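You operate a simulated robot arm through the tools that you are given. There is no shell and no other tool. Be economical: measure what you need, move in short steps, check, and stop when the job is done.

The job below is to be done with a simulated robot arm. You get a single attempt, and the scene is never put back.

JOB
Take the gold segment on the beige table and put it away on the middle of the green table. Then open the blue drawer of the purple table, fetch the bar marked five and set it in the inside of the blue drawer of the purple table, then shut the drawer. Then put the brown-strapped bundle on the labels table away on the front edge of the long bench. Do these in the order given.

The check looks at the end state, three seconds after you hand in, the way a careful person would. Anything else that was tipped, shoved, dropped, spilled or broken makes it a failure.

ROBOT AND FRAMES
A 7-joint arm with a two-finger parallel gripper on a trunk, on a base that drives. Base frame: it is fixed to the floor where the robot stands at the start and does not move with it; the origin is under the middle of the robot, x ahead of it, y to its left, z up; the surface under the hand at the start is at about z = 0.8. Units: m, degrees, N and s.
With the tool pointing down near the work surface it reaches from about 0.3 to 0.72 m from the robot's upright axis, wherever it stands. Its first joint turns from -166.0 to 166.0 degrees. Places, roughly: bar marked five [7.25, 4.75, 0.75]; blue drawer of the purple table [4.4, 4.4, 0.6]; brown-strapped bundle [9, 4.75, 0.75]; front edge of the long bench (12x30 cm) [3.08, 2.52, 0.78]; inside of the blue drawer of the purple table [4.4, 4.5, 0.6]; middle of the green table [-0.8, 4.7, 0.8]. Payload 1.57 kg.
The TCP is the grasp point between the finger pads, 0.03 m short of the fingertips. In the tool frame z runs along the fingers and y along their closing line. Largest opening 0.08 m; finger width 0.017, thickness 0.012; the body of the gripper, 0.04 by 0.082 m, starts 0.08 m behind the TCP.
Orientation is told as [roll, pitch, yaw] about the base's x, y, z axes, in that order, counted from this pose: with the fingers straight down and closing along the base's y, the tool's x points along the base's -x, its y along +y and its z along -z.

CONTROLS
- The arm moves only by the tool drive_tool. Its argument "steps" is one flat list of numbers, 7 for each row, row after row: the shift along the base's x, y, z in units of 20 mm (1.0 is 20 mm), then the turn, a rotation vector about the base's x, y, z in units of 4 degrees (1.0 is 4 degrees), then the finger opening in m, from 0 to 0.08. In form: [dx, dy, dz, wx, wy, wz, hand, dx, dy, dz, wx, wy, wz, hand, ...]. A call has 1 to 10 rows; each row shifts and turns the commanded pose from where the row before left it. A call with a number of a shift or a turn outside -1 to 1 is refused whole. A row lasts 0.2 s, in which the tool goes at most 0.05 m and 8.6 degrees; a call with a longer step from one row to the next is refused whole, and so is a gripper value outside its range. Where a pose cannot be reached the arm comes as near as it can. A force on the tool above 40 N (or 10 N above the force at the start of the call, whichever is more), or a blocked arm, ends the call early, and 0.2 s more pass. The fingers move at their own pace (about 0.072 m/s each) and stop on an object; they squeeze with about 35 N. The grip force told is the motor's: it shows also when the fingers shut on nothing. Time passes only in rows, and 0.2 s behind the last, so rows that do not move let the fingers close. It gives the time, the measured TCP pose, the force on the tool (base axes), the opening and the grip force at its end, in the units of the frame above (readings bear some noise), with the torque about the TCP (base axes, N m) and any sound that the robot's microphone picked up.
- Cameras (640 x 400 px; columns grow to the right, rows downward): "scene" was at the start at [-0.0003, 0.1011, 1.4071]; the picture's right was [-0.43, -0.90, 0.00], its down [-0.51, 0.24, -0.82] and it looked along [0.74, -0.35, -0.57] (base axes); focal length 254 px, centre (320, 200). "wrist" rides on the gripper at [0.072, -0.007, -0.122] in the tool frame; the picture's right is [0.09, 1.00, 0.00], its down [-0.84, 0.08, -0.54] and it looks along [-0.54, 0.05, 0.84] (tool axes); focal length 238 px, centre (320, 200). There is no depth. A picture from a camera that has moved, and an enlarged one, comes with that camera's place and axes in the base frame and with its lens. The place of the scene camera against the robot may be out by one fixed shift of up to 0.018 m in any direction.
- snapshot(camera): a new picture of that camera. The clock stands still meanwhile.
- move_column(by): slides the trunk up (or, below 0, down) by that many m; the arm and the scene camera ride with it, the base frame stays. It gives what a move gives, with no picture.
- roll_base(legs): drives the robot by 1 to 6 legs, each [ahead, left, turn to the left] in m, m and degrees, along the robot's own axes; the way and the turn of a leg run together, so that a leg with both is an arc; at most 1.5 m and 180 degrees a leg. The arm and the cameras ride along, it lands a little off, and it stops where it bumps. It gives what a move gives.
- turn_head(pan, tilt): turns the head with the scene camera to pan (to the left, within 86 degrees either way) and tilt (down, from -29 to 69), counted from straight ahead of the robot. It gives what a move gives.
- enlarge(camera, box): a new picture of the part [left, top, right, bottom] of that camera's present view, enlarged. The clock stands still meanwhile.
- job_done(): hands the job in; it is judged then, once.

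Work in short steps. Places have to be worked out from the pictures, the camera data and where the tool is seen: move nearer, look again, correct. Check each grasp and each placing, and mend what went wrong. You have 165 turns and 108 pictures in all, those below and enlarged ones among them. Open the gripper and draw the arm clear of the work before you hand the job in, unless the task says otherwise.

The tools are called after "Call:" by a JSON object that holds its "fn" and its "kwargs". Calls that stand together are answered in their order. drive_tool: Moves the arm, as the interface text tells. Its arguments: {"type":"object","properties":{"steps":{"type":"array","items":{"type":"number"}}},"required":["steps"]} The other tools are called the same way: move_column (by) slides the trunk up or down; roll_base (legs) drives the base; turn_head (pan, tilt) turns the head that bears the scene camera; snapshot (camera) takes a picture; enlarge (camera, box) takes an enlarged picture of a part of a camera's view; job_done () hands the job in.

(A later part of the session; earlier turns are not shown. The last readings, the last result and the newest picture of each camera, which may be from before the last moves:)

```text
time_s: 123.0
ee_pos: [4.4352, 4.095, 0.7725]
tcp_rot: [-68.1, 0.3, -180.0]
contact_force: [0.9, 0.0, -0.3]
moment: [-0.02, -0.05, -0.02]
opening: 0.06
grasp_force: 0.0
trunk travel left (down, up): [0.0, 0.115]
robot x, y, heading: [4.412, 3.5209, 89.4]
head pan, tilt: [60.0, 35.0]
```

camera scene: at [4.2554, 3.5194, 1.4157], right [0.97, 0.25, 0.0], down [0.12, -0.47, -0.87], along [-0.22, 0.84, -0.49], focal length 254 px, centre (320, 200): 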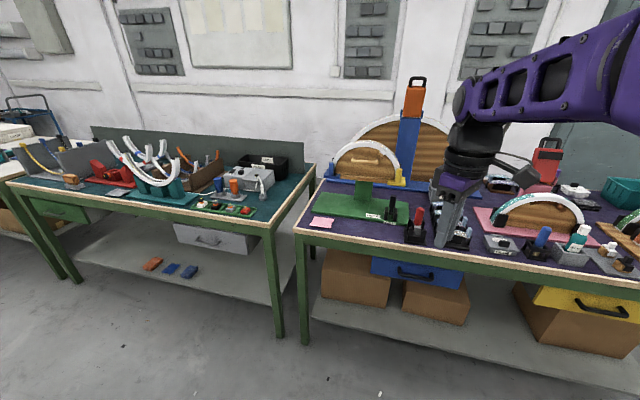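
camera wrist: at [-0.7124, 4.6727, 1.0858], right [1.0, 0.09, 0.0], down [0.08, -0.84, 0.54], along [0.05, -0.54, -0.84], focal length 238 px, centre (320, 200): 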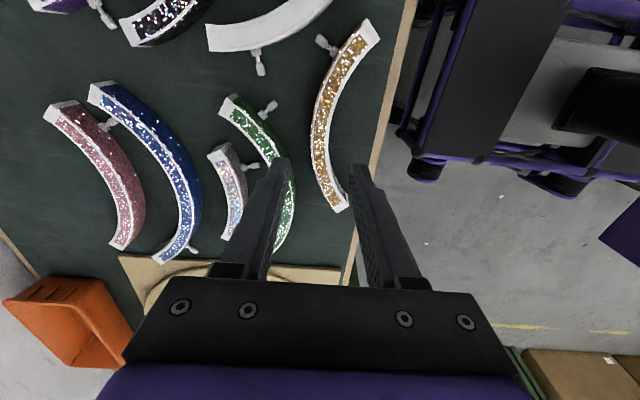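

Reachable now. I'll go down to 0.68 with a little more tilt, then look with the wrist camera.

Call:
{"fn": "drive_tool", "kwargs": {"steps": [0, 0, -1, 0.6, 0, 0, 0.06, 0, 0, -1, 0.6, 0, 0, 0.06, 0, 0, -1, 0.6, 0, 0, 0.06, 0, 0, -1, 0.6, 0, 0, 0.06, 0, 0, -0.6, 0.6, 0, 0, 0.06]}}

Call:
{"fn": "snapshot", "kwargs": {"camera": "wrist"}}

Call:
{"fn": "enlarge", "kwargs": {"camera": "scene", "box": [320, 200, 540, 337]}}

```text
time_s: 124.2
ee_pos: [4.4341, 4.0941, 0.6814]
tcp_rot: [-80.0, 0.3, 180.0]
contact_force: [-0.3, 0.2, -0.5]
moment: [-0.01, -0.02, 0.02]
opening: 0.0598
grasp_force: 0.1
trunk travel left (down, up): [0.0, 0.115]
robot x, y, heading: [4.4096, 3.523, 89.6]
head pan, tilt: [60.0, 35.0]
```

```text
74 pictures are left
camera wrist: at [4.506, 3.9755, 0.709], right [0.1, -0.17, -0.98], down [-0.84, -0.55, 0.01], along [-0.54, 0.82, -0.2], focal length 238 px, centre (320, 200)
```

wrist: 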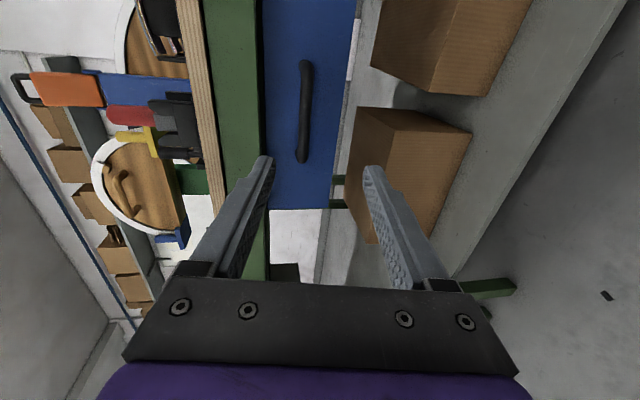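

```text
2.91 times, centred on (430, 268) of scene
camera zoom: at [4.2025, 3.4762, 1.3568], right [0.51, 0.86, 0.0], down [0.49, -0.29, -0.82], along [-0.71, 0.41, -0.57], focal length 738 px, centre (0, 1)
```

zoom: 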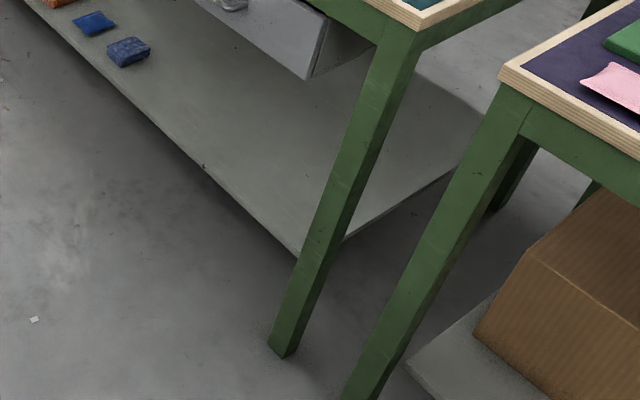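

The wrist view puts the bar at about (4.435, 4.285, 0.666), right in line with the hand. I'll roll the base forward 0.1, swing the head back ahead and look again.

Call:
{"fn": "roll_base", "kwargs": {"legs": [[0.1, 0, 0]]}}

Call:
{"fn": "turn_head", "kwargs": {"pan": 10, "tilt": 40}}

Call:
{"fn": "drive_tool", "kwargs": {"steps": [0, 0, -0.6, 0, 0, 0, 0.05, 0, 0.5, 0, 0, 0, 0, 0.05, 0, 0.5, 0, 0, 0, 0, 0.05]}}

Call:
{"fn": "snapshot", "kwargs": {"camera": "wrist"}}

```text
time_s: 125.3
ee_pos: [4.4343, 4.1925, 0.6805]
tcp_rot: [-80.0, 0.3, -180.1]
contact_force: [0.0, -0.5, -0.2]
moment: [0.03, 0.0, -0.03]
opening: 0.0602
grasp_force: 0.0
trunk travel left (down, up): [0.0, 0.115]
robot x, y, heading: [4.4107, 3.6197, 89.6]
head pan, tilt: [60.0, 35.0]
```

```text
time_s: 126.5
ee_pos: [4.4336, 4.1905, 0.6799]
tcp_rot: [-80.0, 0.3, -180.0]
contact_force: [-0.2, -0.3, -0.9]
moment: [0.0, -0.04, -0.01]
opening: 0.0598
grasp_force: 0.0
trunk travel left (down, up): [0.0, 0.115]
robot x, y, heading: [4.4078, 3.6208, 89.5]
head pan, tilt: [10.0, 40.0]
```

```text
time_s: 127.3
ee_pos: [4.4343, 4.2131, 0.6684]
tcp_rot: [-80.0, 0.3, -180.0]
contact_force: [0.0, -0.1, -0.5]
moment: [0.01, -0.04, 0.01]
opening: 0.0506
grasp_force: 0.1
trunk travel left (down, up): [0.0, 0.115]
robot x, y, heading: [4.4117, 3.6191, 89.7]
head pan, tilt: [10.0, 40.0]
```

```text
72 pictures are left
camera wrist: at [4.5053, 4.0934, 0.697], right [0.1, -0.17, -0.98], down [-0.84, -0.55, 0.01], along [-0.54, 0.82, -0.2], focal length 238 px, centre (320, 200)
```

wrist: 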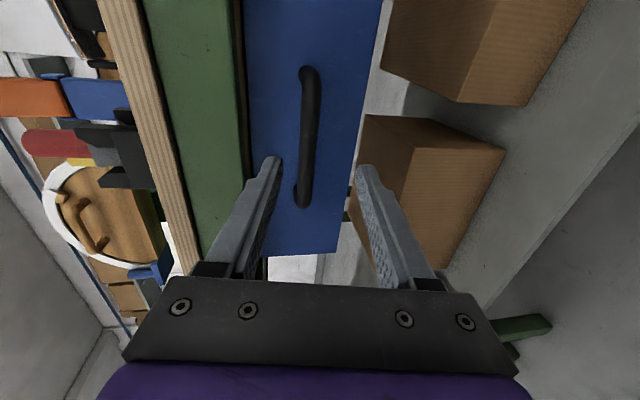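

Triangulating the two views puts the bar at y≈4.31, z≈0.661. I'll advance to y≈4.28 and look.

Call:
{"fn": "drive_tool", "kwargs": {"steps": [0, 0.8, -0.15, 0, 0, 0, 0.05, 0, 0.8, -0.1, 0, 0, 0, 0.05, 0, 0.8, 0, 0, 0, 0, 0.05, 0, 0.8, 0, 0, 0, 0, 0.05]}}

Call:
{"fn": "snapshot", "kwargs": {"camera": "wrist"}}

Call:
{"fn": "snapshot", "kwargs": {"camera": "scene"}}

```text
time_s: 128.3
ee_pos: [4.4348, 4.2767, 0.664]
tcp_rot: [-80.0, 0.4, -180.0]
contact_force: [-0.6, 1.1, 0.1]
moment: [-0.06, 0.03, -0.03]
opening: 0.0502
grasp_force: 0.0
trunk travel left (down, up): [0.0, 0.115]
robot x, y, heading: [4.4102, 3.619, 89.7]
head pan, tilt: [10.0, 40.0]
```

```text
71 pictures are left
camera wrist: at [4.5063, 4.1576, 0.6928], right [0.1, -0.17, -0.98], down [-0.84, -0.55, 0.01], along [-0.54, 0.82, -0.2], focal length 238 px, centre (320, 200)
```

wrist: 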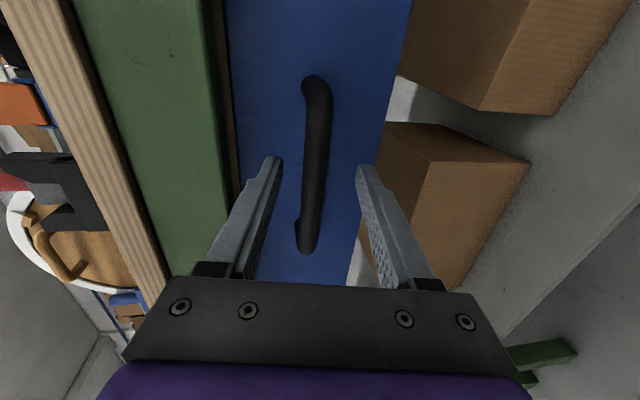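

```text
70 pictures are left
camera scene: at [4.2649, 3.6127, 1.3492], right [0.99, 0.17, 0.0], down [0.11, -0.63, -0.77], along [-0.13, 0.76, -0.64], focal length 254 px, centre (320, 200)
```

scene: 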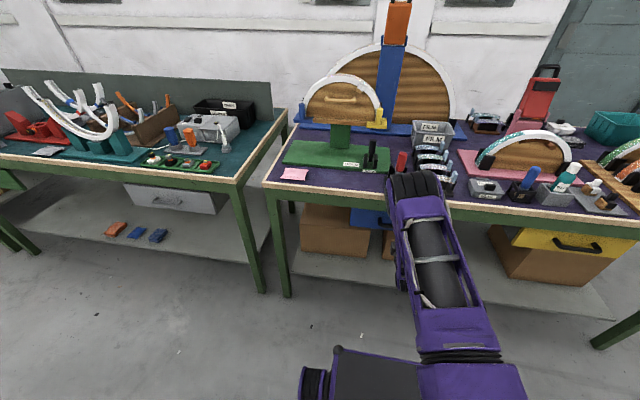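

The bar is between the fingers, about 2 cm ahead of the TCP. I'll advance a bit more and close on it.

Call:
{"fn": "drive_tool", "kwargs": {"steps": [0, 0.4, 0, 0, 0, 0, 0.05, 0, 0.3, -0.1, 0, 0, 0, 0.05, 0, 0, 0, 0, 0, 0, 0.02, 0, 0, 0, 0, 0, 0, 0.0, 0, 0, 0, 0, 0, 0, 0.0, 0, 0, 0, 0, 0, 0, 0.0]}}

```text
time_s: 129.7
ee_pos: [4.4342, 4.291, 0.664]
tcp_rot: [-80.5, 0.4, -180.1]
contact_force: [0.1, 2.7, 26.1]
moment: [0.12, 0.11, -0.23]
opening: 0.0156
grasp_force: 31.0
trunk travel left (down, up): [0.0, 0.115]
robot x, y, heading: [4.4093, 3.6168, 89.5]
head pan, tilt: [10.0, 40.0]
```

The handle is gripped at 15.6 mm. I'll ease the vertical load slightly and start pulling with the arm.

Call:
{"fn": "drive_tool", "kwargs": {"steps": [0, 0, 0.1, 0, 0, 0, 0, 0, -0.3, 0.05, 0, 0, 0, 0, 0, -0.5, 0, 0, 0, 0, 0, 0, -0.5, 0, 0, 0, 0, 0, 0, -0.5, 0, 0, 0, 0, 0]}}

```text
time_s: 130.9
ee_pos: [4.4349, 4.2527, 0.6646]
tcp_rot: [-80.0, 0.3, -179.8]
contact_force: [-2.7, 1.1, 19.6]
moment: [0.11, 0.02, -0.81]
opening: 0.0156
grasp_force: 31.8
trunk travel left (down, up): [0.0, 0.115]
robot x, y, heading: [4.4093, 3.6202, 89.6]
head pan, tilt: [10.0, 40.0]
```

The drawer slides freely. I'll pull on another 0.1 m with the arm, then back the base 0.1.

Call:
{"fn": "drive_tool", "kwargs": {"steps": [0, -0.7, 0.08, 0, 0, 0, 0, 0, -0.7, 0, 0, 0, 0, 0, 0, -0.7, 0, 0, 0, 0, 0, 0, -0.7, 0, 0, 0, 0, 0, 0, -0.7, 0, 0, 0, 0, 0, 0, -0.7, 0, 0, 0, 0, 0, 0, -0.7, 0, 0, 0, 0, 0]}}

Call:
{"fn": "roll_base", "kwargs": {"legs": [[-0.1, 0, 0]]}}

Call:
{"fn": "snapshot", "kwargs": {"camera": "scene"}}

```text
time_s: 132.5
ee_pos: [4.4352, 4.156, 0.665]
tcp_rot: [-79.9, 0.3, -179.8]
contact_force: [-9.8, 0.6, 3.8]
moment: [-0.06, 0.05, -0.15]
opening: 0.0157
grasp_force: 32.0
trunk travel left (down, up): [0.0, 0.115]
robot x, y, heading: [4.4101, 3.6195, 89.6]
head pan, tilt: [10.0, 40.0]
```

```text
time_s: 133.6
ee_pos: [4.4341, 4.0578, 0.6654]
tcp_rot: [-79.9, 0.3, -179.9]
contact_force: [-23.1, -2.0, -0.5]
moment: [-0.04, 0.09, -0.02]
opening: 0.0158
grasp_force: 32.0
trunk travel left (down, up): [0.0, 0.115]
robot x, y, heading: [4.4119, 3.5191, 89.4]
head pan, tilt: [10.0, 40.0]
```

```text
69 pictures are left
camera scene: at [4.2631, 3.5148, 1.3491], right [0.99, 0.17, 0.0], down [0.11, -0.63, -0.77], along [-0.13, 0.76, -0.64], focal length 254 px, centre (320, 200)
```

scene: 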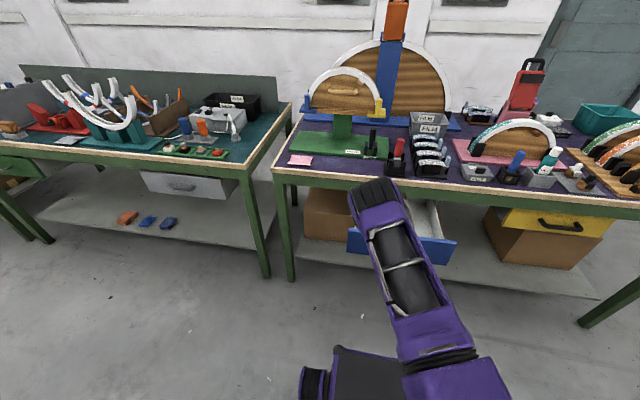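

It's open about 0.235 m. I'll draw it 0.06 m more with the base, then let go and back the hand off.

Call:
{"fn": "roll_base", "kwargs": {"legs": [[-0.06, 0, 0]]}}

Call:
{"fn": "drive_tool", "kwargs": {"steps": [0, 0, 0, 0, 0, 0, 0.05, 0, 0, 0, 0, 0, 0, 0.05, 0, -0.5, 0, 0, 0, 0, 0.05]}}

Call:
{"fn": "roll_base", "kwargs": {"legs": [[-0.2, 0, 0]]}}

Call:
{"fn": "snapshot", "kwargs": {"camera": "scene"}}

```text
time_s: 134.6
ee_pos: [4.4336, 3.9993, 0.6648]
tcp_rot: [-79.9, 0.2, -179.8]
contact_force: [-0.4, 0.7, 0.1]
moment: [-0.02, 0.02, 0.01]
opening: 0.0002
grasp_force: 21.3
trunk travel left (down, up): [0.0, 0.115]
robot x, y, heading: [4.4073, 3.4625, 89.5]
head pan, tilt: [10.0, 40.0]
```

```text
time_s: 135.4
ee_pos: [4.4341, 3.9877, 0.6642]
tcp_rot: [-80.0, 0.2, -179.8]
contact_force: [1.0, 0.0, 0.2]
moment: [0.0, 0.01, 0.02]
opening: 0.0501
grasp_force: 0.1
trunk travel left (down, up): [0.0, 0.115]
robot x, y, heading: [4.4086, 3.4629, 89.3]
head pan, tilt: [10.0, 40.0]
```

```text
time_s: 137.0
ee_pos: [4.431, 3.7912, 0.6656]
tcp_rot: [-79.8, 0.1, -179.9]
contact_force: [-0.4, -0.2, -0.2]
moment: [0.01, 0.03, -0.02]
opening: 0.05
grasp_force: 0.0
trunk travel left (down, up): [0.0, 0.115]
robot x, y, heading: [4.4074, 3.2655, 89.5]
head pan, tilt: [10.0, 40.0]
```

```text
68 pictures are left
camera scene: at [4.2621, 3.2577, 1.3492], right [0.99, 0.17, 0.0], down [0.11, -0.63, -0.77], along [-0.13, 0.76, -0.64], focal length 254 px, centre (320, 200)
```

scene: 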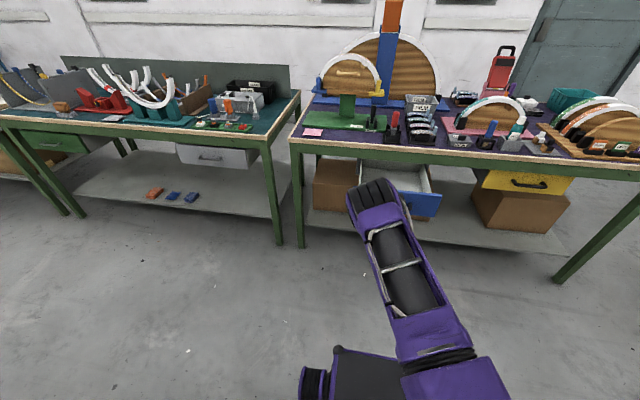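

The drawer reached its stop (about 0.24 m open) and the handle slipped free. I'll raise the hand back to pointing down.

Call:
{"fn": "drive_tool", "kwargs": {"steps": [0, 0, 1, -1, 0, 0, 0.05, 0, 0, 1, -1, 0, 0, 0.05, 0, 0, 1, -1, 0, 0, 0.05, 0, 0, 1, -1, 0, 0, 0.05, 0, 0, 1, -1, 0, 0, 0.05, 0, 0, 1, -1, 0, 0, 0.05, 0, 0, 1, -1, 0, 0, 0.05, 0, 0, 1, -1, 0, 0, 0.05, 0, 0, 1, -1, 0, 0, 0.05, 0, 0, 1, -1, 0, 0, 0.05]}}

Call:
{"fn": "drive_tool", "kwargs": {"steps": [0, 0, 1, -1, 0, 0, 0.05, 0, 0, 1, -1, 0, 0, 0.05, 0, 0, 1, -1, 0, 0, 0.05, 0, 0, 1, -1, 0, 0, 0.05, 0, 0, 1, -1, 0, 0, 0.05, 0, 0, 1, -1, 0, 0, 0.05, 0, 0, 1, -1, 0, 0, 0.05, 0, -0.5, 1, -1, 0, 0, 0.05, 0, -0.5, 1, -1, 0, 0, 0.05, 0, -0.5, 1, -1, 0, 0, 0.05]}}

Call:
{"fn": "turn_head", "kwargs": {"pan": 0, "tilt": 40}}

Call:
{"fn": "snapshot", "kwargs": {"camera": "scene"}}

```text
time_s: 139.2
ee_pos: [4.4324, 3.7913, 0.8641]
tcp_rot: [-39.8, 0.2, -180.0]
contact_force: [-0.5, -0.5, 0.5]
moment: [-0.01, 0.02, -0.02]
opening: 0.0502
grasp_force: 0.0
trunk travel left (down, up): [0.0, 0.115]
robot x, y, heading: [4.4059, 3.2664, 89.4]
head pan, tilt: [10.0, 40.0]
```

```text
time_s: 141.4
ee_pos: [4.4309, 3.7575, 1.0532]
tcp_rot: [0.2, 0.0, -179.8]
contact_force: [1.0, 0.7, -0.5]
moment: [-0.01, 0.0, -0.01]
opening: 0.0502
grasp_force: 0.0
out of reach, approached as far as the arm can: row 1
trunk travel left (down, up): [0.0, 0.115]
robot x, y, heading: [4.4067, 3.2618, 89.5]
head pan, tilt: [10.0, 40.0]
```

```text
time_s: 142.1
ee_pos: [4.4309, 3.7584, 1.0527]
tcp_rot: [0.2, 0.0, -179.7]
contact_force: [-0.4, 0.7, -0.9]
moment: [-0.03, -0.04, 0.0]
opening: 0.0503
grasp_force: 0.1
trunk travel left (down, up): [0.0, 0.115]
robot x, y, heading: [4.4056, 3.2633, 89.5]
head pan, tilt: [0.0, 40.0]
```

```text
67 pictures are left
camera scene: at [4.2769, 3.2589, 1.3492], right [1.0, -0.01, 0.0], down [-0.01, -0.64, -0.77], along [0.01, 0.77, -0.64], focal length 254 px, centre (320, 200)
```

scene: 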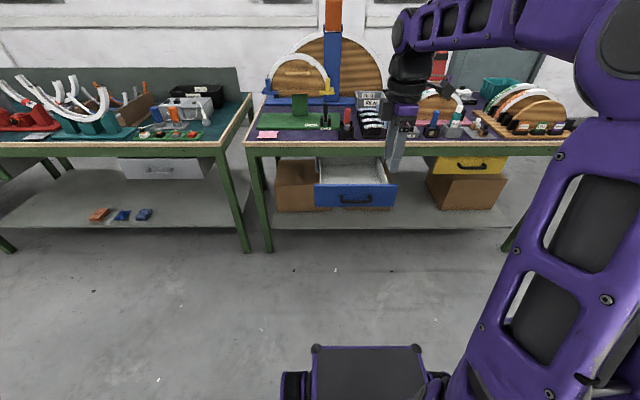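

The drawer is open and empty. Now for the bar: I'll turn right and drive along the corridor to near x≈6.6, then look left.

Call:
{"fn": "roll_base", "kwargs": {"legs": [[0, 0, -89.5], [1.2, 0.35, 0], [1.2, 0, 0]]}}

Call:
{"fn": "turn_head", "kwargs": {"pan": 50, "tilt": 20}}

Call:
{"fn": "snapshot", "kwargs": {"camera": "scene"}}

```text
time_s: 158.1
ee_pos: [7.3212, 3.6429, 1.0534]
tcp_rot: [0.1, 0.0, 92.0]
contact_force: [0.3, -0.4, 0.7]
moment: [0.03, 0.0, -0.02]
opening: 0.0502
grasp_force: 0.0
trunk travel left (down, up): [0.0, 0.115]
robot x, y, heading: [6.8249, 3.6517, 1.6]
head pan, tilt: [0.0, 40.0]
```

```text
time_s: 159.3
ee_pos: [7.3214, 3.643, 1.0534]
tcp_rot: [0.1, 0.0, 92.0]
contact_force: [-0.1, -0.1, 0.7]
moment: [0.0, 0.02, 0.0]
opening: 0.05
grasp_force: 0.0
trunk travel left (down, up): [0.0, 0.115]
robot x, y, heading: [6.8258, 3.6527, 1.1]
head pan, tilt: [50.0, 20.0]
```

```text
66 pictures are left
camera scene: at [6.8021, 3.8615, 1.3806], right [0.78, -0.63, 0.0], down [-0.21, -0.27, -0.94], along [0.59, 0.73, -0.34], focal length 254 px, centre (320, 200)
```

scene: 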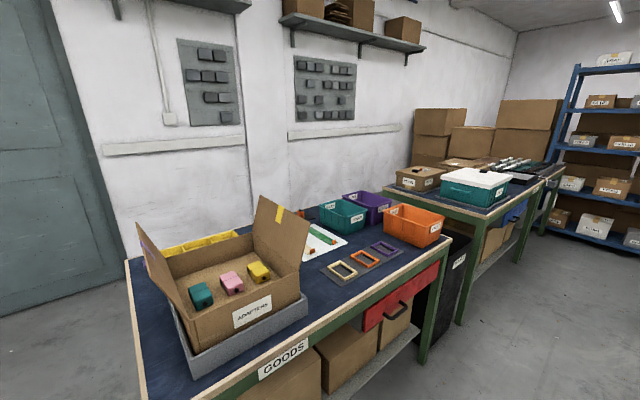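

The told place falls near the open "ADAPTERS" box with coloured blocks. I'll enlarge it to look for the "five" mark.

Call:
{"fn": "enlarge", "kwargs": {"camera": "scene", "box": [140, 190, 460, 390]}}

Call:
{"fn": "enlarge", "kwargs": {"camera": "scene", "box": [170, 245, 290, 320]}}

```text
2.00 times, centred on (300, 290) of scene
camera zoom: at [6.8021, 3.8615, 1.3806], right [0.78, -0.63, 0.0], down [-0.21, -0.27, -0.94], along [0.59, 0.73, -0.34], focal length 507 px, centre (360, 20)
```

zoom: 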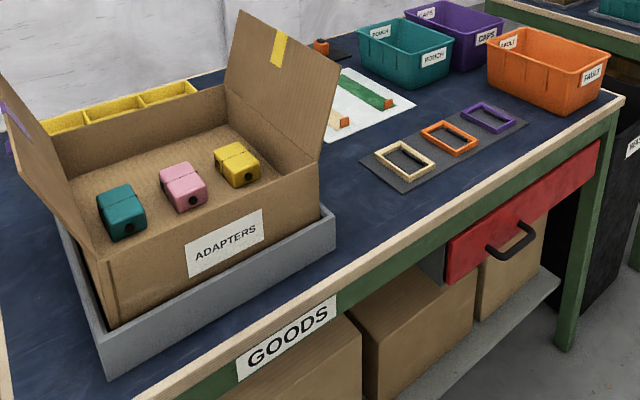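

```text
5.33 times, centred on (230, 282) of scene
camera zoom: at [6.8021, 3.8615, 1.3806], right [0.78, -0.63, 0.0], down [-0.21, -0.27, -0.94], along [0.59, 0.73, -0.34], focal length 1352 px, centre (800, -240)
```

zoom: 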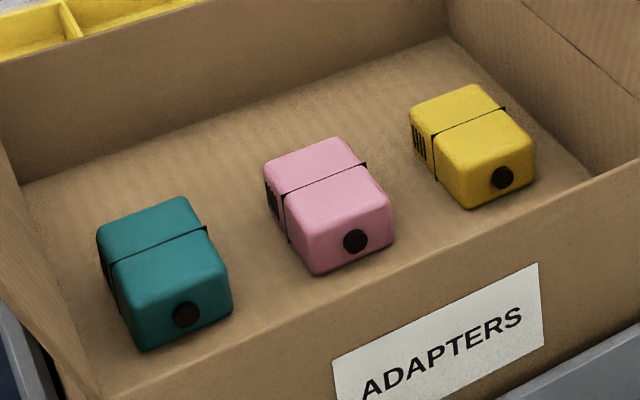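

Those blocks are adapters; the bars seem to lie on the white sheet behind the box flap. I'll drive forward to see the sheet.

Call:
{"fn": "roll_base", "kwargs": {"legs": [[0.65, 0, -1]]}}

Call:
{"fn": "turn_head", "kwargs": {"pan": 80, "tilt": 32}}

Call:
{"fn": "snapshot", "kwargs": {"camera": "scene"}}

```text
time_s: 162.9
ee_pos: [7.9735, 3.6413, 1.0545]
tcp_rot: [0.1, -0.1, 90.9]
contact_force: [-0.1, -0.2, 0.0]
moment: [-0.02, 0.04, 0.01]
opening: 0.0499
grasp_force: 0.0
trunk travel left (down, up): [0.0, 0.115]
robot x, y, heading: [7.4787, 3.6625, 0.2]
head pan, tilt: [50.0, 20.0]
```

```text
time_s: 163.8
ee_pos: [7.9745, 3.642, 1.054]
tcp_rot: [0.1, 0.0, 90.9]
contact_force: [-1.3, -0.2, 0.5]
moment: [0.02, 0.02, 0.0]
opening: 0.0502
grasp_force: 0.1
trunk travel left (down, up): [0.0, 0.115]
robot x, y, heading: [7.4832, 3.6639, 0.3]
head pan, tilt: [80.0, 32.0]
```

```text
63 pictures are left
camera scene: at [7.4155, 3.8875, 1.3614], right [0.99, -0.17, 0.0], down [-0.09, -0.52, -0.85], along [0.15, 0.84, -0.53], focal length 254 px, centre (320, 200)
```

scene: 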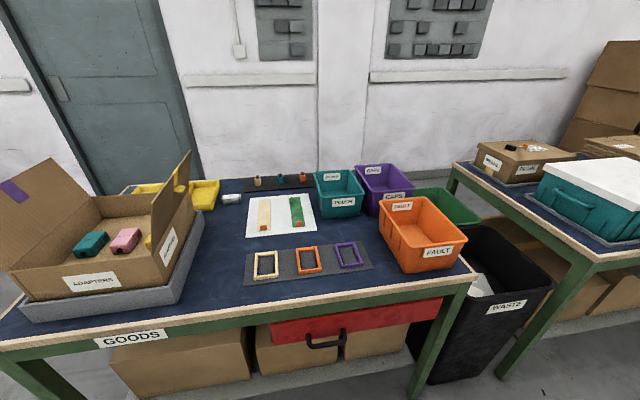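

Call:
{"fn": "enlarge", "kwargs": {"camera": "scene", "box": [210, 160, 370, 260]}}

```text
4.00 times, centred on (290, 210) of scene
camera zoom: at [7.4155, 3.8875, 1.3614], right [0.99, -0.17, 0.0], down [-0.09, -0.52, -0.85], along [0.15, 0.84, -0.53], focal length 1014 px, centre (440, 160)
```

zoom: 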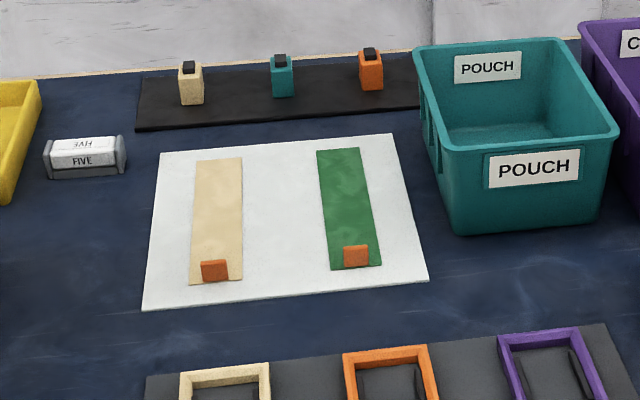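

The bar marked FIVE is a small silver bar near the yellow tray, at about (7.215, 4.80), deep in on this table. I need to get close, so I'll check what's under the table edge.

Call:
{"fn": "enlarge", "kwargs": {"camera": "scene", "box": [80, 230, 352, 400]}}

```text
2.35 times, centred on (216, 315) of scene
camera zoom: at [7.4155, 3.8875, 1.3614], right [0.99, -0.17, 0.0], down [-0.09, -0.52, -0.85], along [0.15, 0.84, -0.53], focal length 596 px, centre (565, -71)
```

zoom: 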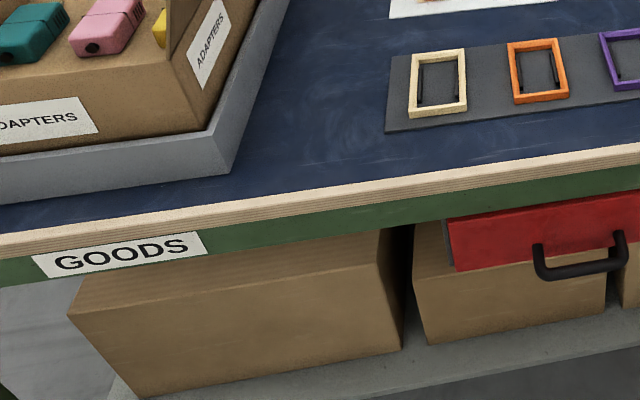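

There's about 0.1 m of recess under the edge. I'll park side-on (heading 0) with the axis near (7.27, 4.03), raising the trunk first so the hand clears the bins.

Call:
{"fn": "move_column", "kwargs": {"by": 0.1}}

Call:
{"fn": "roll_base", "kwargs": {"legs": [[-0.21, 0.0, 0], [0, 0.37, 0]]}}

```text
time_s: 165.2
ee_pos: [7.9737, 3.6415, 1.1535]
tcp_rot: [0.2, 0.0, 91.0]
contact_force: [-1.0, 0.7, 0.9]
moment: [-0.01, -0.01, 0.0]
opening: 0.0501
grasp_force: 0.0
trunk travel left (down, up): [-0.1, 0.015]
robot x, y, heading: [7.481, 3.6598, 0.2]
head pan, tilt: [80.0, 32.0]
```

```text
time_s: 170.5
ee_pos: [7.7631, 4.0096, 1.1529]
tcp_rot: [0.1, -0.1, 91.2]
contact_force: [-0.7, 0.4, 0.0]
moment: [0.0, -0.03, -0.02]
opening: 0.05
grasp_force: 0.1
trunk travel left (down, up): [-0.1, 0.015]
robot x, y, heading: [7.2715, 4.0256, 0.5]
head pan, tilt: [80.0, 32.0]
```

Parked without a bump. I'll swing the hand round to the left along a chord at z 1.15, turning it with the arm.

Call:
{"fn": "drive_tool", "kwargs": {"steps": [-1, 1, 0, 0, 0, 0.9, 0.06, -1, 1, 0, 0, 0, 0.9, 0.06, -1, 1, 0, 0, 0, 0.9, 0.06, -1, 1, 0, 0, 0, 0.9, 0.06, -1, 1, 0, 0, 0, 0.9, 0.06, -1, 1, 0, 0, 0, 0.9, 0.06, -1, 1, 0, 0, 0, 0.9, 0.06, -1, 1, 0, 0, 0, 0.9, 0.06, -1, 1, 0, 0, 0, 0.9, 0.06, -1, 1, 0, 0, 0, 0.9, 0.06]}}

Call:
{"fn": "drive_tool", "kwargs": {"steps": [-1, 1, 0, 0, 0, 0.9, 0.06, -1, 1, 0, 0, 0, 0.9, 0.06, -1, 1, 0, 0, 0, 0.9, 0.06, -1, 1, 0, 0, 0, 0.9, 0.06, -1, 1, 0, 0, 0, 0.9, 0.06, -1, 1, 0, 0, 0, 0.9, 0.06, -1, 1, 0, 0, 0, 0.9, 0.06, -1, 1, 0, 0, 0, 0.9, 0.06, -1, 1, 0, 0, 0, 0.9, 0.06, -1, 1, 0, 0, 0, 0.9, 0.06]}}

Call:
{"fn": "drive_tool", "kwargs": {"steps": [-0.8, 1, 0, 0, 0, 0.9, 0.06, -0.8, 1, 0, 0, 0, 0.9, 0.06, -0.8, 1, 0, 0, 0, 0.9, 0.06, -0.5, 1, 0, 0, 0, 0.9, 0.06, 0, 1, 0, 0, 0, 0.5, 0.06, 0, 1, 0, 0, 0, 0, 0.06]}}

Call:
{"fn": "snapshot", "kwargs": {"camera": "wrist"}}

```text
time_s: 172.7
ee_pos: [7.5625, 4.209, 1.1538]
tcp_rot: [0.1, 0.0, 127.2]
contact_force: [-0.2, 0.0, 0.0]
moment: [-0.02, 0.03, 0.02]
opening: 0.0602
grasp_force: 0.0
trunk travel left (down, up): [-0.1, 0.015]
robot x, y, heading: [7.2691, 4.0274, 0.4]
head pan, tilt: [80.0, 32.0]
```

```text
time_s: 174.7
ee_pos: [7.4431, 4.3317, 1.1481]
tcp_rot: [1.3, 1.2, 146.5]
contact_force: [0.1, 0.1, -0.6]
moment: [0.02, 0.01, 0.02]
opening: 0.0596
grasp_force: 0.1
trunk travel left (down, up): [-0.1, 0.015]
robot x, y, heading: [7.2701, 4.0235, 0.6]
head pan, tilt: [80.0, 32.0]
stopped in row 10: the arm was blocked; the commanded pose is now the measured one
```

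```text
time_s: 175.5
ee_pos: [7.4476, 4.3259, 1.1472]
tcp_rot: [1.6, 3.7, 144.9]
contact_force: [0.0, -0.5, -0.1]
moment: [0.0, -0.02, 0.0]
opening: 0.0602
grasp_force: 0.0
trunk travel left (down, up): [-0.1, 0.015]
robot x, y, heading: [7.2662, 4.0259, 0.4]
head pan, tilt: [80.0, 32.0]
stopped in row 3: the arm was blocked; the commanded pose is now the measured one
```

```text
60 pictures are left
camera wrist: at [7.5059, 4.2981, 1.2737], right [-0.5, -0.87, 0.04], down [-0.75, 0.45, 0.49], along [-0.44, 0.22, -0.87], focal length 238 px, centre (320, 200)
```

wrist: 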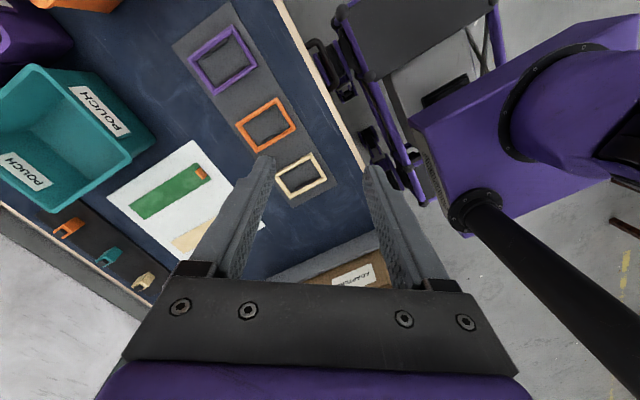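

The head mast stands on the robot's left and blocks the arm there. I'll undo the swing, back away, turn the robot to heading 180 and use the arm's free right side instead.

Call:
{"fn": "drive_tool", "kwargs": {"steps": [1, -1, 0, 0, 0, -0.9, 0.06, 1, -1, 0, 0, 0, -0.9, 0.06, 1, -1, 0, 0, 0, -0.9, 0.06, 1, -1, 0, 0, 0, -0.9, 0.06, 1, -1, 0, 0, 0, -0.9, 0.06, 1, -1, 0, 0, 0, -0.9, 0.06, 1, -1, 0, 0, 0, -0.9, 0.06, 1, -1, 0, 0, 0, -0.9, 0.06, 1, -1, 0, 0, 0, -0.9, 0.06, 1, -1, 0, 0, 0, -0.9, 0.06]}}

Call:
{"fn": "roll_base", "kwargs": {"legs": [[0.15, -0.5, 0], [0, 0, -90], [0, 0, -90]]}}

```text
time_s: 177.7
ee_pos: [7.6411, 4.1374, 1.1461]
tcp_rot: [1.5, 3.4, 110.9]
contact_force: [0.2, 0.7, -0.6]
moment: [-0.05, -0.02, 0.0]
opening: 0.06
grasp_force: 0.1
trunk travel left (down, up): [-0.1, 0.015]
robot x, y, heading: [7.2674, 4.0279, 0.3]
head pan, tilt: [80.0, 32.0]
```

```text
time_s: 190.8
ee_pos: [7.0511, 3.4209, 1.1453]
tcp_rot: [1.6, 3.4, -69.2]
contact_force: [0.0, 0.4, -0.3]
moment: [0.04, 0.0, -0.01]
opening: 0.06
grasp_force: 0.1
trunk travel left (down, up): [-0.1, 0.015]
robot x, y, heading: [7.4243, 3.5307, -179.7]
head pan, tilt: [80.0, 32.0]
```

Now at heading 180 with clear space. I'll swing the hand round the right side to point at +y, removing the small tilt first.

Call:
{"fn": "drive_tool", "kwargs": {"steps": [-0.25, 1, 0, -0.93, 0, 0, 0.06, -0.25, 1, 0, 0, 0, -0.95, 0.06, -0.25, 1, 0, 0, 0, -0.95, 0.06, -0.25, 1, 0, 0, 0, -0.95, 0.06, -0.25, 1, 0, 0, 0, -0.95, 0.06, -0.25, 1, 0, 0, 0, -0.95, 0.06, -0.25, 1, 0, 0, 0, -0.95, 0.06, -0.25, 1, 0, 0, 0, -0.95, 0.06, -0.25, 1, 0, 0, 0, -0.95, 0.06, -0.25, 1, 0, 0, 0, -0.95, 0.06]}}

Call:
{"fn": "drive_tool", "kwargs": {"steps": [0.7, 1, 0, 0, 0, -0.95, 0.06, 0.7, 1, 0, 0, 0, -0.95, 0.06, 0.7, 1, 0, 0, 0, -0.95, 0.06, 0.7, 1, 0, 0, 0, -0.95, 0.06, 0.7, 1, 0, 0, 0, -0.95, 0.06, 0.7, 1, 0, 0, 0, -0.95, 0.06, 0.7, 1, 0, 0, 0, -0.95, 0.06, 0.7, 1, 0, 0, 0, -0.95, 0.06, 0.7, 1, 0, 0, 0, -0.95, 0.06, 0.7, 1, 0, 0, 0, -0.95, 0.06]}}

Call:
{"fn": "drive_tool", "kwargs": {"steps": [1, 1, 0, 0, 0, -0.95, 0.06, 1, 1, 0, 0, 0, -0.95, 0.06, 1, 1, 0, 0, 0, -0.95, 0.06, 1, 1, 0, 0, 0, -0.95, 0.06, 1, 1, 0, 0, 0, -0.95, 0.06, 1, 1, 0, 0, 0, -0.95, 0.06, 1, 1, 0, 0, 0, -0.95, 0.06, 1, 1, 0, 0, 0, -0.95, 0.06, 1, 1, 0, 0, 0, -0.95, 0.06, 1, 1, 0, 0, 0, 0, 0.06]}}

```text
time_s: 193.0
ee_pos: [7.0018, 3.6223, 1.1475]
tcp_rot: [0.2, -0.1, -103.6]
contact_force: [-0.4, -0.2, -0.5]
moment: [-0.02, -0.03, 0.02]
opening: 0.0599
grasp_force: 0.0
trunk travel left (down, up): [-0.1, 0.015]
robot x, y, heading: [7.4234, 3.53, -179.6]
head pan, tilt: [80.0, 32.0]
```

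```text
time_s: 195.2
ee_pos: [7.1415, 3.8231, 1.146]
tcp_rot: [0.2, -0.1, -141.6]
contact_force: [-1.1, -0.3, -0.2]
moment: [-0.01, -0.02, -0.02]
opening: 0.06
grasp_force: 0.0
trunk travel left (down, up): [-0.1, 0.015]
robot x, y, heading: [7.4211, 3.5347, -179.6]
head pan, tilt: [80.0, 32.0]
```

```text
time_s: 197.4
ee_pos: [7.3425, 4.0233, 1.1453]
tcp_rot: [0.2, -0.1, -175.7]
contact_force: [-0.6, 0.5, -0.2]
moment: [-0.01, -0.02, 0.01]
opening: 0.0599
grasp_force: 0.1
trunk travel left (down, up): [-0.1, 0.015]
robot x, y, heading: [7.4265, 3.5319, -179.6]
head pan, tilt: [80.0, 32.0]
```

The arm is free on this side. I'll sidle up to the table and take a wrist picture and a head picture to the right.

Call:
{"fn": "roll_base", "kwargs": {"legs": [[0.1, -0.5, 0]]}}

Call:
{"fn": "snapshot", "kwargs": {"camera": "wrist"}}

```text
time_s: 202.7
ee_pos: [7.2375, 4.5149, 1.1452]
tcp_rot: [0.2, -0.1, -175.8]
contact_force: [0.1, 0.2, 0.1]
moment: [0.0, 0.02, -0.01]
opening: 0.0599
grasp_force: 0.0
trunk travel left (down, up): [-0.1, 0.015]
robot x, y, heading: [7.3195, 4.0244, -179.9]
head pan, tilt: [80.0, 32.0]
```

```text
59 pictures are left
camera wrist: at [7.3086, 4.5277, 1.2675], right [0.17, -0.99, 0.0], down [-0.83, -0.14, 0.54], along [-0.54, -0.09, -0.84], focal length 238 px, centre (320, 200)
```

wrist: 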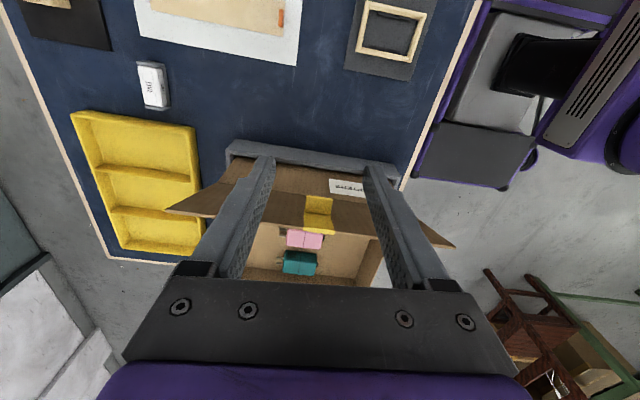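

The bar is at about (7.20, 4.802), roughly 0.785 m from the axis, which is slightly too far. I'll look with the head toward the right side to see how much nearer the base may go.

Call:
{"fn": "turn_head", "kwargs": {"pan": -75, "tilt": 60}}

Call:
{"fn": "snapshot", "kwargs": {"camera": "scene"}}

```text
time_s: 205.1
ee_pos: [7.2378, 4.5159, 1.1445]
tcp_rot: [0.2, -0.1, -175.8]
contact_force: [-0.1, 0.2, 0.1]
moment: [0.01, -0.01, 0.0]
opening: 0.0599
grasp_force: 0.0
trunk travel left (down, up): [-0.1, 0.015]
robot x, y, heading: [7.3181, 4.0257, -179.9]
head pan, tilt: [-75.0, 60.0]
```

```text
58 pictures are left
camera scene: at [7.4021, 3.9488, 1.4225], right [0.96, 0.26, 0.0], down [0.23, -0.84, -0.5], along [-0.13, 0.48, -0.87], focal length 254 px, centre (320, 200)
```

scene: 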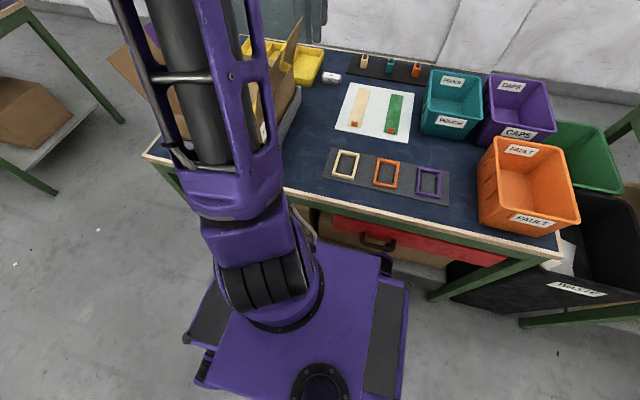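

The base side is near y 4.3–4.33 and the boxes behind it near 4.41, so another 0.04 m is safe. I'll move 0.04 closer and 0.07 toward the bar's x.

Call:
{"fn": "roll_base", "kwargs": {"legs": [[0.07, -0.04, 0]]}}

Call:
{"fn": "drive_tool", "kwargs": {"steps": [0.2, 1, 0, 0, 0, -0.5, 0.06, 0.2, 1, 0, 0, 0, -0.5, 0.06, 0.2, 1, 0, 0, 0, 0, 0.06, 0.2, 1, 0, 0, 0, 0, 0.06, 0.2, 1, 0, 0, 0, 0, 0.06, 0.2, 1, 0, 0, 0, 0, 0.06, 0.2, 1, 0, 0, 0, 0, 0.06, 0.2, 1, -0.5, 0, 0, 0, 0.06, 0, 1, -0.5, 0, 0, 0, 0.06]}}

Call:
{"fn": "snapshot", "kwargs": {"camera": "wrist"}}

```text
time_s: 206.2
ee_pos: [7.1664, 4.5534, 1.1454]
tcp_rot: [0.2, -0.1, -175.8]
contact_force: [-0.2, -0.4, -0.5]
moment: [0.02, -0.02, -0.02]
opening: 0.0601
grasp_force: 0.0
trunk travel left (down, up): [-0.1, 0.015]
robot x, y, heading: [7.248, 4.0671, -179.6]
head pan, tilt: [-75.0, 60.0]
```

```text
time_s: 208.2
ee_pos: [7.1993, 4.7247, 1.1224]
tcp_rot: [0.2, 0.0, -179.8]
contact_force: [-0.6, -0.3, 0.9]
moment: [-0.02, -0.03, 0.01]
opening: 0.06
grasp_force: 0.1
out of reach, approached as far as the arm can: row 9
trunk travel left (down, up): [-0.1, 0.015]
robot x, y, heading: [7.2501, 4.0652, -179.5]
head pan, tilt: [-75.0, 60.0]
```

```text
57 pictures are left
camera wrist: at [7.272, 4.7328, 1.2455], right [0.1, -1.0, 0.0], down [-0.84, -0.08, 0.54], along [-0.54, -0.06, -0.84], focal length 238 px, centre (320, 200)
```

wrist: 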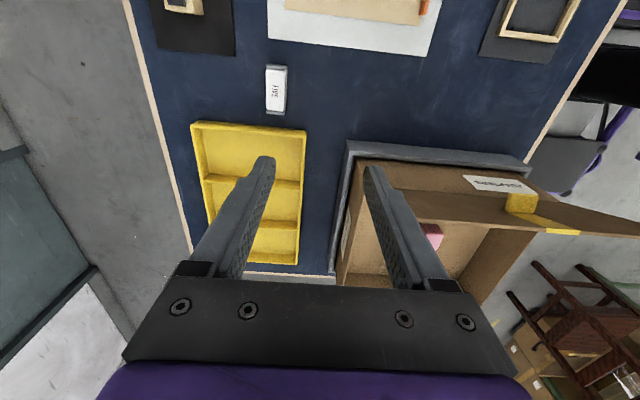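

The reach grows lower down. I'll lower the trunk 0.1 and then advance to y 4.80 while descending.

Call:
{"fn": "move_column", "kwargs": {"by": -0.1}}

Call:
{"fn": "drive_tool", "kwargs": {"steps": [0.3, 0.2, -0.8, 0, 0, 0, 0.06, 0, 0.4, -0.7, 0, 0, 0, 0.06, 0, 0.5, -0.7, 0, 0, 0, 0.06, 0, 0.7, -0.7, 0, 0, 0, 0.06, 0, 0.8, -0.7, 0, 0, 0, 0.06, 0, 0.8, -0.7, 0, 0, 0, 0.06]}}

Call:
{"fn": "snapshot", "kwargs": {"camera": "wrist"}}

```text
time_s: 209.5
ee_pos: [7.2011, 4.7256, 1.0228]
tcp_rot: [0.2, -0.1, -179.7]
contact_force: [-1.0, 0.7, 0.6]
moment: [0.0, 0.01, 0.01]
opening: 0.0599
grasp_force: 0.1
trunk travel left (down, up): [0.0, 0.115]
robot x, y, heading: [7.2517, 4.0644, -179.7]
head pan, tilt: [-75.0, 60.0]
```

```text
time_s: 210.9
ee_pos: [7.2, 4.755, 0.9304]
tcp_rot: [0.2, -0.1, -179.6]
contact_force: [0.2, 1.3, 0.4]
moment: [0.04, -0.03, 0.01]
opening: 0.06
grasp_force: 0.0
out of reach, approached as far as the arm can: row 3, 4, 5, 6
trunk travel left (down, up): [0.0, 0.115]
robot x, y, heading: [7.2472, 4.0653, -179.6]
head pan, tilt: [-75.0, 60.0]
```

```text
56 pictures are left
camera wrist: at [7.271, 4.7627, 1.0525], right [0.1, -1.0, 0.0], down [-0.84, -0.08, 0.54], along [-0.54, -0.05, -0.84], focal length 238 px, centre (320, 200)
```

wrist: 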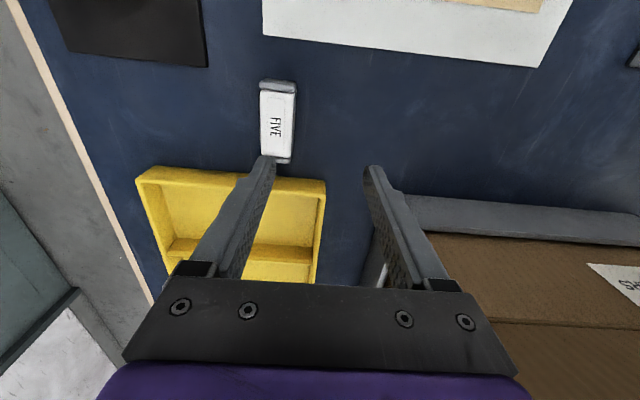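

At z 0.93 it reaches y 4.755, so I need about 4.5 cm more. Tilting the fingers ~12° outward gives that; I'll tilt and lower to about 0.875.

Call:
{"fn": "drive_tool", "kwargs": {"steps": [0, 0, -0.7, 1, 0, 0, 0.06, 0, 0, -0.7, 1, 0, 0, 0.06, 0, 0, -0.7, 1, 0, 0, 0.06, 0, 0, -0.7, 0, 0, 0, 0.06]}}

Call:
{"fn": "snapshot", "kwargs": {"camera": "wrist"}}

```text
time_s: 211.9
ee_pos: [7.2006, 4.7547, 0.8733]
tcp_rot: [-11.8, -0.1, -179.7]
contact_force: [0.2, 0.2, 0.0]
moment: [-0.02, 0.01, 0.0]
opening: 0.0598
grasp_force: 0.1
trunk travel left (down, up): [0.0, 0.115]
robot x, y, heading: [7.2492, 4.0656, -179.7]
head pan, tilt: [-75.0, 60.0]
```

```text
55 pictures are left
camera wrist: at [7.2714, 4.7375, 0.9948], right [0.1, -0.97, -0.2], down [-0.84, -0.19, 0.51], along [-0.54, 0.12, -0.83], focal length 238 px, centre (320, 200)
```

wrist: 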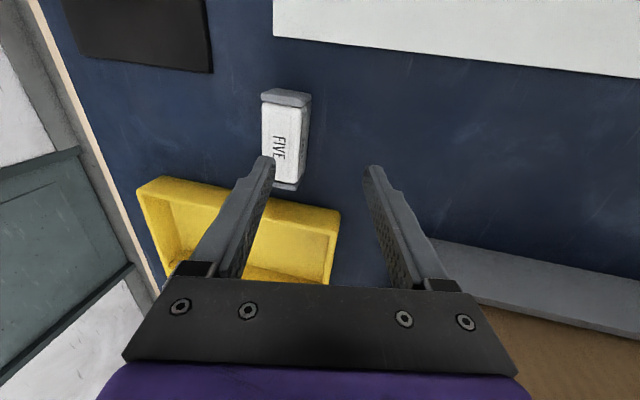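

The commanded pose was clamped at 4.755. Now tilted, I'll advance 4.5 cm to centre on the bar, staying above it.

Call:
{"fn": "drive_tool", "kwargs": {"steps": [0.1, 0.75, 0.2, 0, 0, 0, 0.07, 0, 0.75, 0, 0, 0, 0, 0.07, 0, 0.75, 0, 0, 0, 0, 0.07]}}

Call:
{"fn": "snapshot", "kwargs": {"camera": "wrist"}}

```text
time_s: 212.7
ee_pos: [7.2028, 4.7992, 0.8766]
tcp_rot: [-11.7, 0.0, -179.7]
contact_force: [0.2, -0.3, 0.4]
moment: [0.01, 0.0, 0.0]
opening: 0.0698
grasp_force: 0.1
trunk travel left (down, up): [0.0, 0.115]
robot x, y, heading: [7.25, 4.063, -179.6]
head pan, tilt: [-75.0, 60.0]
```

```text
54 pictures are left
camera wrist: at [7.2744, 4.7821, 0.9994], right [0.1, -0.97, -0.2], down [-0.84, -0.19, 0.51], along [-0.54, 0.12, -0.83], focal length 238 px, centre (320, 200)
```

wrist: 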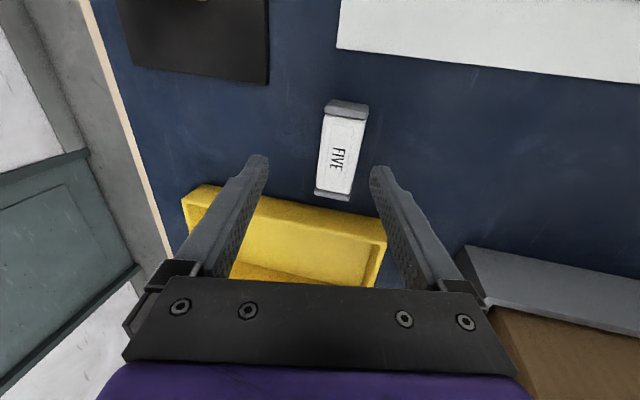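

The bar is centred at about (7.21, 4.795). I'll shift slightly, descend to 0.84 and close.

Call:
{"fn": "drive_tool", "kwargs": {"steps": [0.25, -0.4, 0, 0, 0, 0, 0.07, 0, 0, -0.7, 0, 0, 0, 0.07, 0, 0, -0.7, 0, 0, 0, 0.07, 0, 0, -0.4, 0, 0, 0, 0.07, 0, 0, 0, 0, 0, 0, 0.03, 0, 0, 0, 0, 0, 0, 0.0, 0, 0, 0, 0, 0, 0, 0.0, 0, 0, 0, 0, 0, 0, 0.0]}}

Call:
{"fn": "snapshot", "kwargs": {"camera": "wrist"}}

```text
time_s: 214.5
ee_pos: [7.2074, 4.7927, 0.8412]
tcp_rot: [-11.9, 0.1, -179.7]
contact_force: [-0.2, 0.0, 0.4]
moment: [-0.01, 0.02, -0.02]
opening: 0.0295
grasp_force: 35.3
trunk travel left (down, up): [0.0, 0.115]
robot x, y, heading: [7.2496, 4.0644, -179.8]
head pan, tilt: [-75.0, 60.0]
```

```text
53 pictures are left
camera wrist: at [7.2789, 4.7748, 0.9635], right [0.1, -0.97, -0.2], down [-0.84, -0.19, 0.51], along [-0.54, 0.12, -0.83], focal length 238 px, centre (320, 200)
```

wrist: 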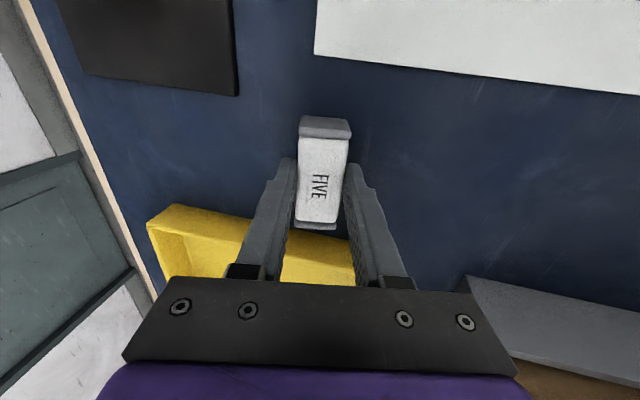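

FIVE is gripped at 29.5 mm. I'll lift it up and slightly +x, away from the box flap, undoing the tilt.

Call:
{"fn": "drive_tool", "kwargs": {"steps": [0, 0, 0.7, 0, 0, 0, 0, 0, 0, 1, 0, 0, 0, 0, 0.3, -0.5, 1, -1, 0, 0, 0, 0.4, -0.5, 1, -1, 0, 0, 0, 0.5, -0.5, 1, -1, 0, 0, 0, 0.5, -0.5, 1, 0, 0, 0, 0, 0.5, -0.5, 1, 0, 0, 0, 0, 0.5, -0.3, 1, 0, 0, 0, 0, 0.5, -0.2, 1, 0, 0, 0, 0, 0.5, -0.2, 0.5, 0, 0, 0, 0]}}

Call:
{"fn": "move_column", "kwargs": {"by": 0.1}}

Call:
{"fn": "snapshot", "kwargs": {"camera": "wrist"}}

```text
time_s: 216.7
ee_pos: [7.2805, 4.7195, 1.0244]
tcp_rot: [0.2, 0.0, -179.7]
contact_force: [0.5, -0.1, -0.2]
moment: [0.0, 0.02, -0.01]
opening: 0.0297
grasp_force: 34.9
out of reach, approached as far as the arm can: row 5
trunk travel left (down, up): [0.0, 0.115]
robot x, y, heading: [7.2507, 4.0654, -179.8]
head pan, tilt: [-75.0, 60.0]
```

```text
time_s: 218.0
ee_pos: [7.2801, 4.7185, 1.1243]
tcp_rot: [0.2, -0.1, -179.7]
contact_force: [0.4, 0.2, -0.2]
moment: [0.04, 0.0, -0.03]
opening: 0.0297
grasp_force: 35.6
trunk travel left (down, up): [-0.1, 0.015]
robot x, y, heading: [7.2473, 4.0649, -179.5]
head pan, tilt: [-75.0, 60.0]
```

```text
52 pictures are left
camera wrist: at [7.3516, 4.7266, 1.2466], right [0.1, -1.0, 0.0], down [-0.84, -0.08, 0.54], along [-0.54, -0.06, -0.84], focal length 238 px, centre (320, 200)
```

wrist: 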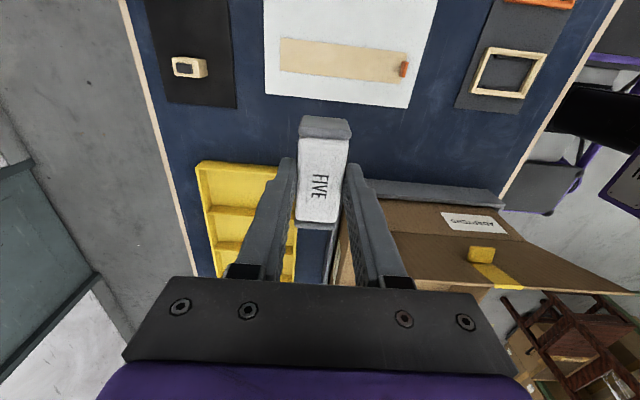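

The bar is secure. I'll sidestep clear of the table, then drive at heading 180 back to the purple table with the arm held on its right, toward the drawer.

Call:
{"fn": "roll_base", "kwargs": {"legs": [[0, 0.55, 0], [1.3, 0, 0], [1.1, 0, 0]]}}

Call:
{"fn": "turn_head", "kwargs": {"pan": -60, "tilt": 40}}

Call:
{"fn": "snapshot", "kwargs": {"camera": "scene"}}

```text
time_s: 235.2
ee_pos: [4.8887, 4.1594, 1.1237]
tcp_rot: [0.1, 0.0, -179.3]
contact_force: [0.7, 0.6, 0.1]
moment: [-0.05, -0.01, 0.01]
opening: 0.0296
grasp_force: 34.6
trunk travel left (down, up): [-0.1, 0.015]
robot x, y, heading: [4.8611, 3.504, -179.4]
head pan, tilt: [-75.0, 60.0]
```

```text
time_s: 236.0
ee_pos: [4.8892, 4.1591, 1.1247]
tcp_rot: [0.2, -0.1, -179.4]
contact_force: [0.2, 0.2, -0.2]
moment: [-0.01, 0.01, 0.03]
opening: 0.0299
grasp_force: 35.0
trunk travel left (down, up): [-0.1, 0.015]
robot x, y, heading: [4.8632, 3.5041, -179.3]
head pan, tilt: [-60.0, 40.0]
```

```text
51 pictures are left
camera scene: at [4.9198, 3.4368, 1.4491], right [0.86, 0.51, 0.0], down [0.33, -0.55, -0.77], along [-0.39, 0.66, -0.64], focal length 254 px, centre (320, 200)
```

scene: 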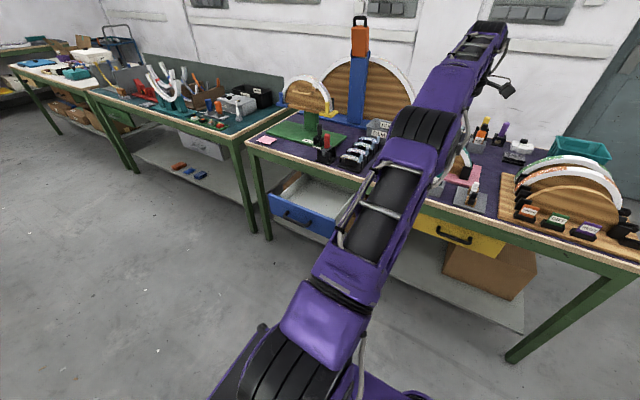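

The drawer is open ahead-right. I'll roll 0.4 m forward so the hand comes over it and look with the wrist camera.

Call:
{"fn": "roll_base", "kwargs": {"legs": [[0.4, 0, -0.6]]}}

Call:
{"fn": "snapshot", "kwargs": {"camera": "wrist"}}

```text
time_s: 238.5
ee_pos: [4.4971, 4.1576, 1.1247]
tcp_rot: [0.2, -0.1, -179.9]
contact_force: [0.4, -0.1, -0.3]
moment: [0.0, -0.02, 0.03]
opening: 0.03
grasp_force: 34.6
trunk travel left (down, up): [-0.1, 0.015]
robot x, y, heading: [4.462, 3.5042, -180.0]
head pan, tilt: [-60.0, 40.0]
```

```text
50 pictures are left
camera wrist: at [4.5678, 4.1635, 1.2467], right [0.09, -1.0, 0.0], down [-0.84, -0.08, 0.54], along [-0.54, -0.05, -0.84], focal length 238 px, centre (320, 200)
```

wrist: 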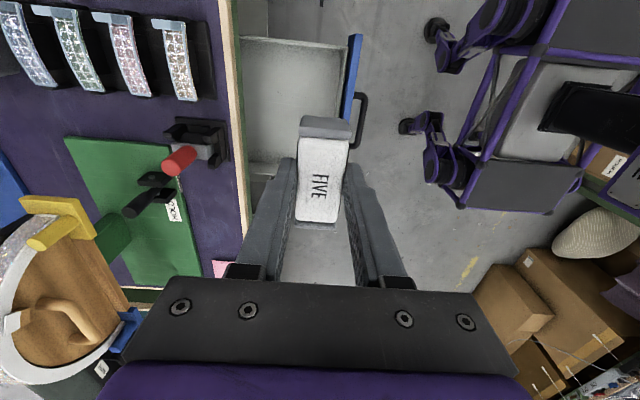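

The drawer interior shows x 4.28–4.59, front inner wall y≈4.11 and table edge y≈4.30. I'll aim to place at (4.44, 4.20): move the base 0.1 closer, lower the trunk and centre.

Call:
{"fn": "roll_base", "kwargs": {"legs": [[0.055, -0.1, 0]]}}

Call:
{"fn": "drive_tool", "kwargs": {"steps": [0, -1, 0, 0, 0, 0, 0, 0, -1, 0, 0, 0, 0, 0, 0, -0.9, 0, 0, 0, 0, 0]}}

Call:
{"fn": "move_column", "kwargs": {"by": -0.1}}

```text
time_s: 240.1
ee_pos: [4.4413, 4.2549, 1.1241]
tcp_rot: [0.1, -0.1, -180.0]
contact_force: [1.1, 0.2, -0.4]
moment: [-0.01, -0.01, -0.01]
opening: 0.0296
grasp_force: 34.7
trunk travel left (down, up): [-0.1, 0.015]
robot x, y, heading: [4.4083, 3.5981, -179.8]
head pan, tilt: [-60.0, 40.0]
```

```text
time_s: 240.9
ee_pos: [4.4399, 4.1972, 1.1217]
tcp_rot: [0.2, -0.1, -179.9]
contact_force: [-0.5, -0.2, -1.0]
moment: [-0.05, 0.04, 0.0]
opening: 0.0296
grasp_force: 35.0
trunk travel left (down, up): [-0.1, 0.015]
robot x, y, heading: [4.4056, 3.6021, -180.0]
head pan, tilt: [-60.0, 40.0]
```

```text
time_s: 242.2
ee_pos: [4.4401, 4.1983, 1.0226]
tcp_rot: [0.2, -0.2, -180.1]
contact_force: [0.3, -0.3, -0.6]
moment: [-0.04, 0.01, -0.04]
opening: 0.0299
grasp_force: 35.1
trunk travel left (down, up): [0.0, 0.115]
robot x, y, heading: [4.4073, 3.5998, -179.9]
head pan, tilt: [-60.0, 40.0]
```

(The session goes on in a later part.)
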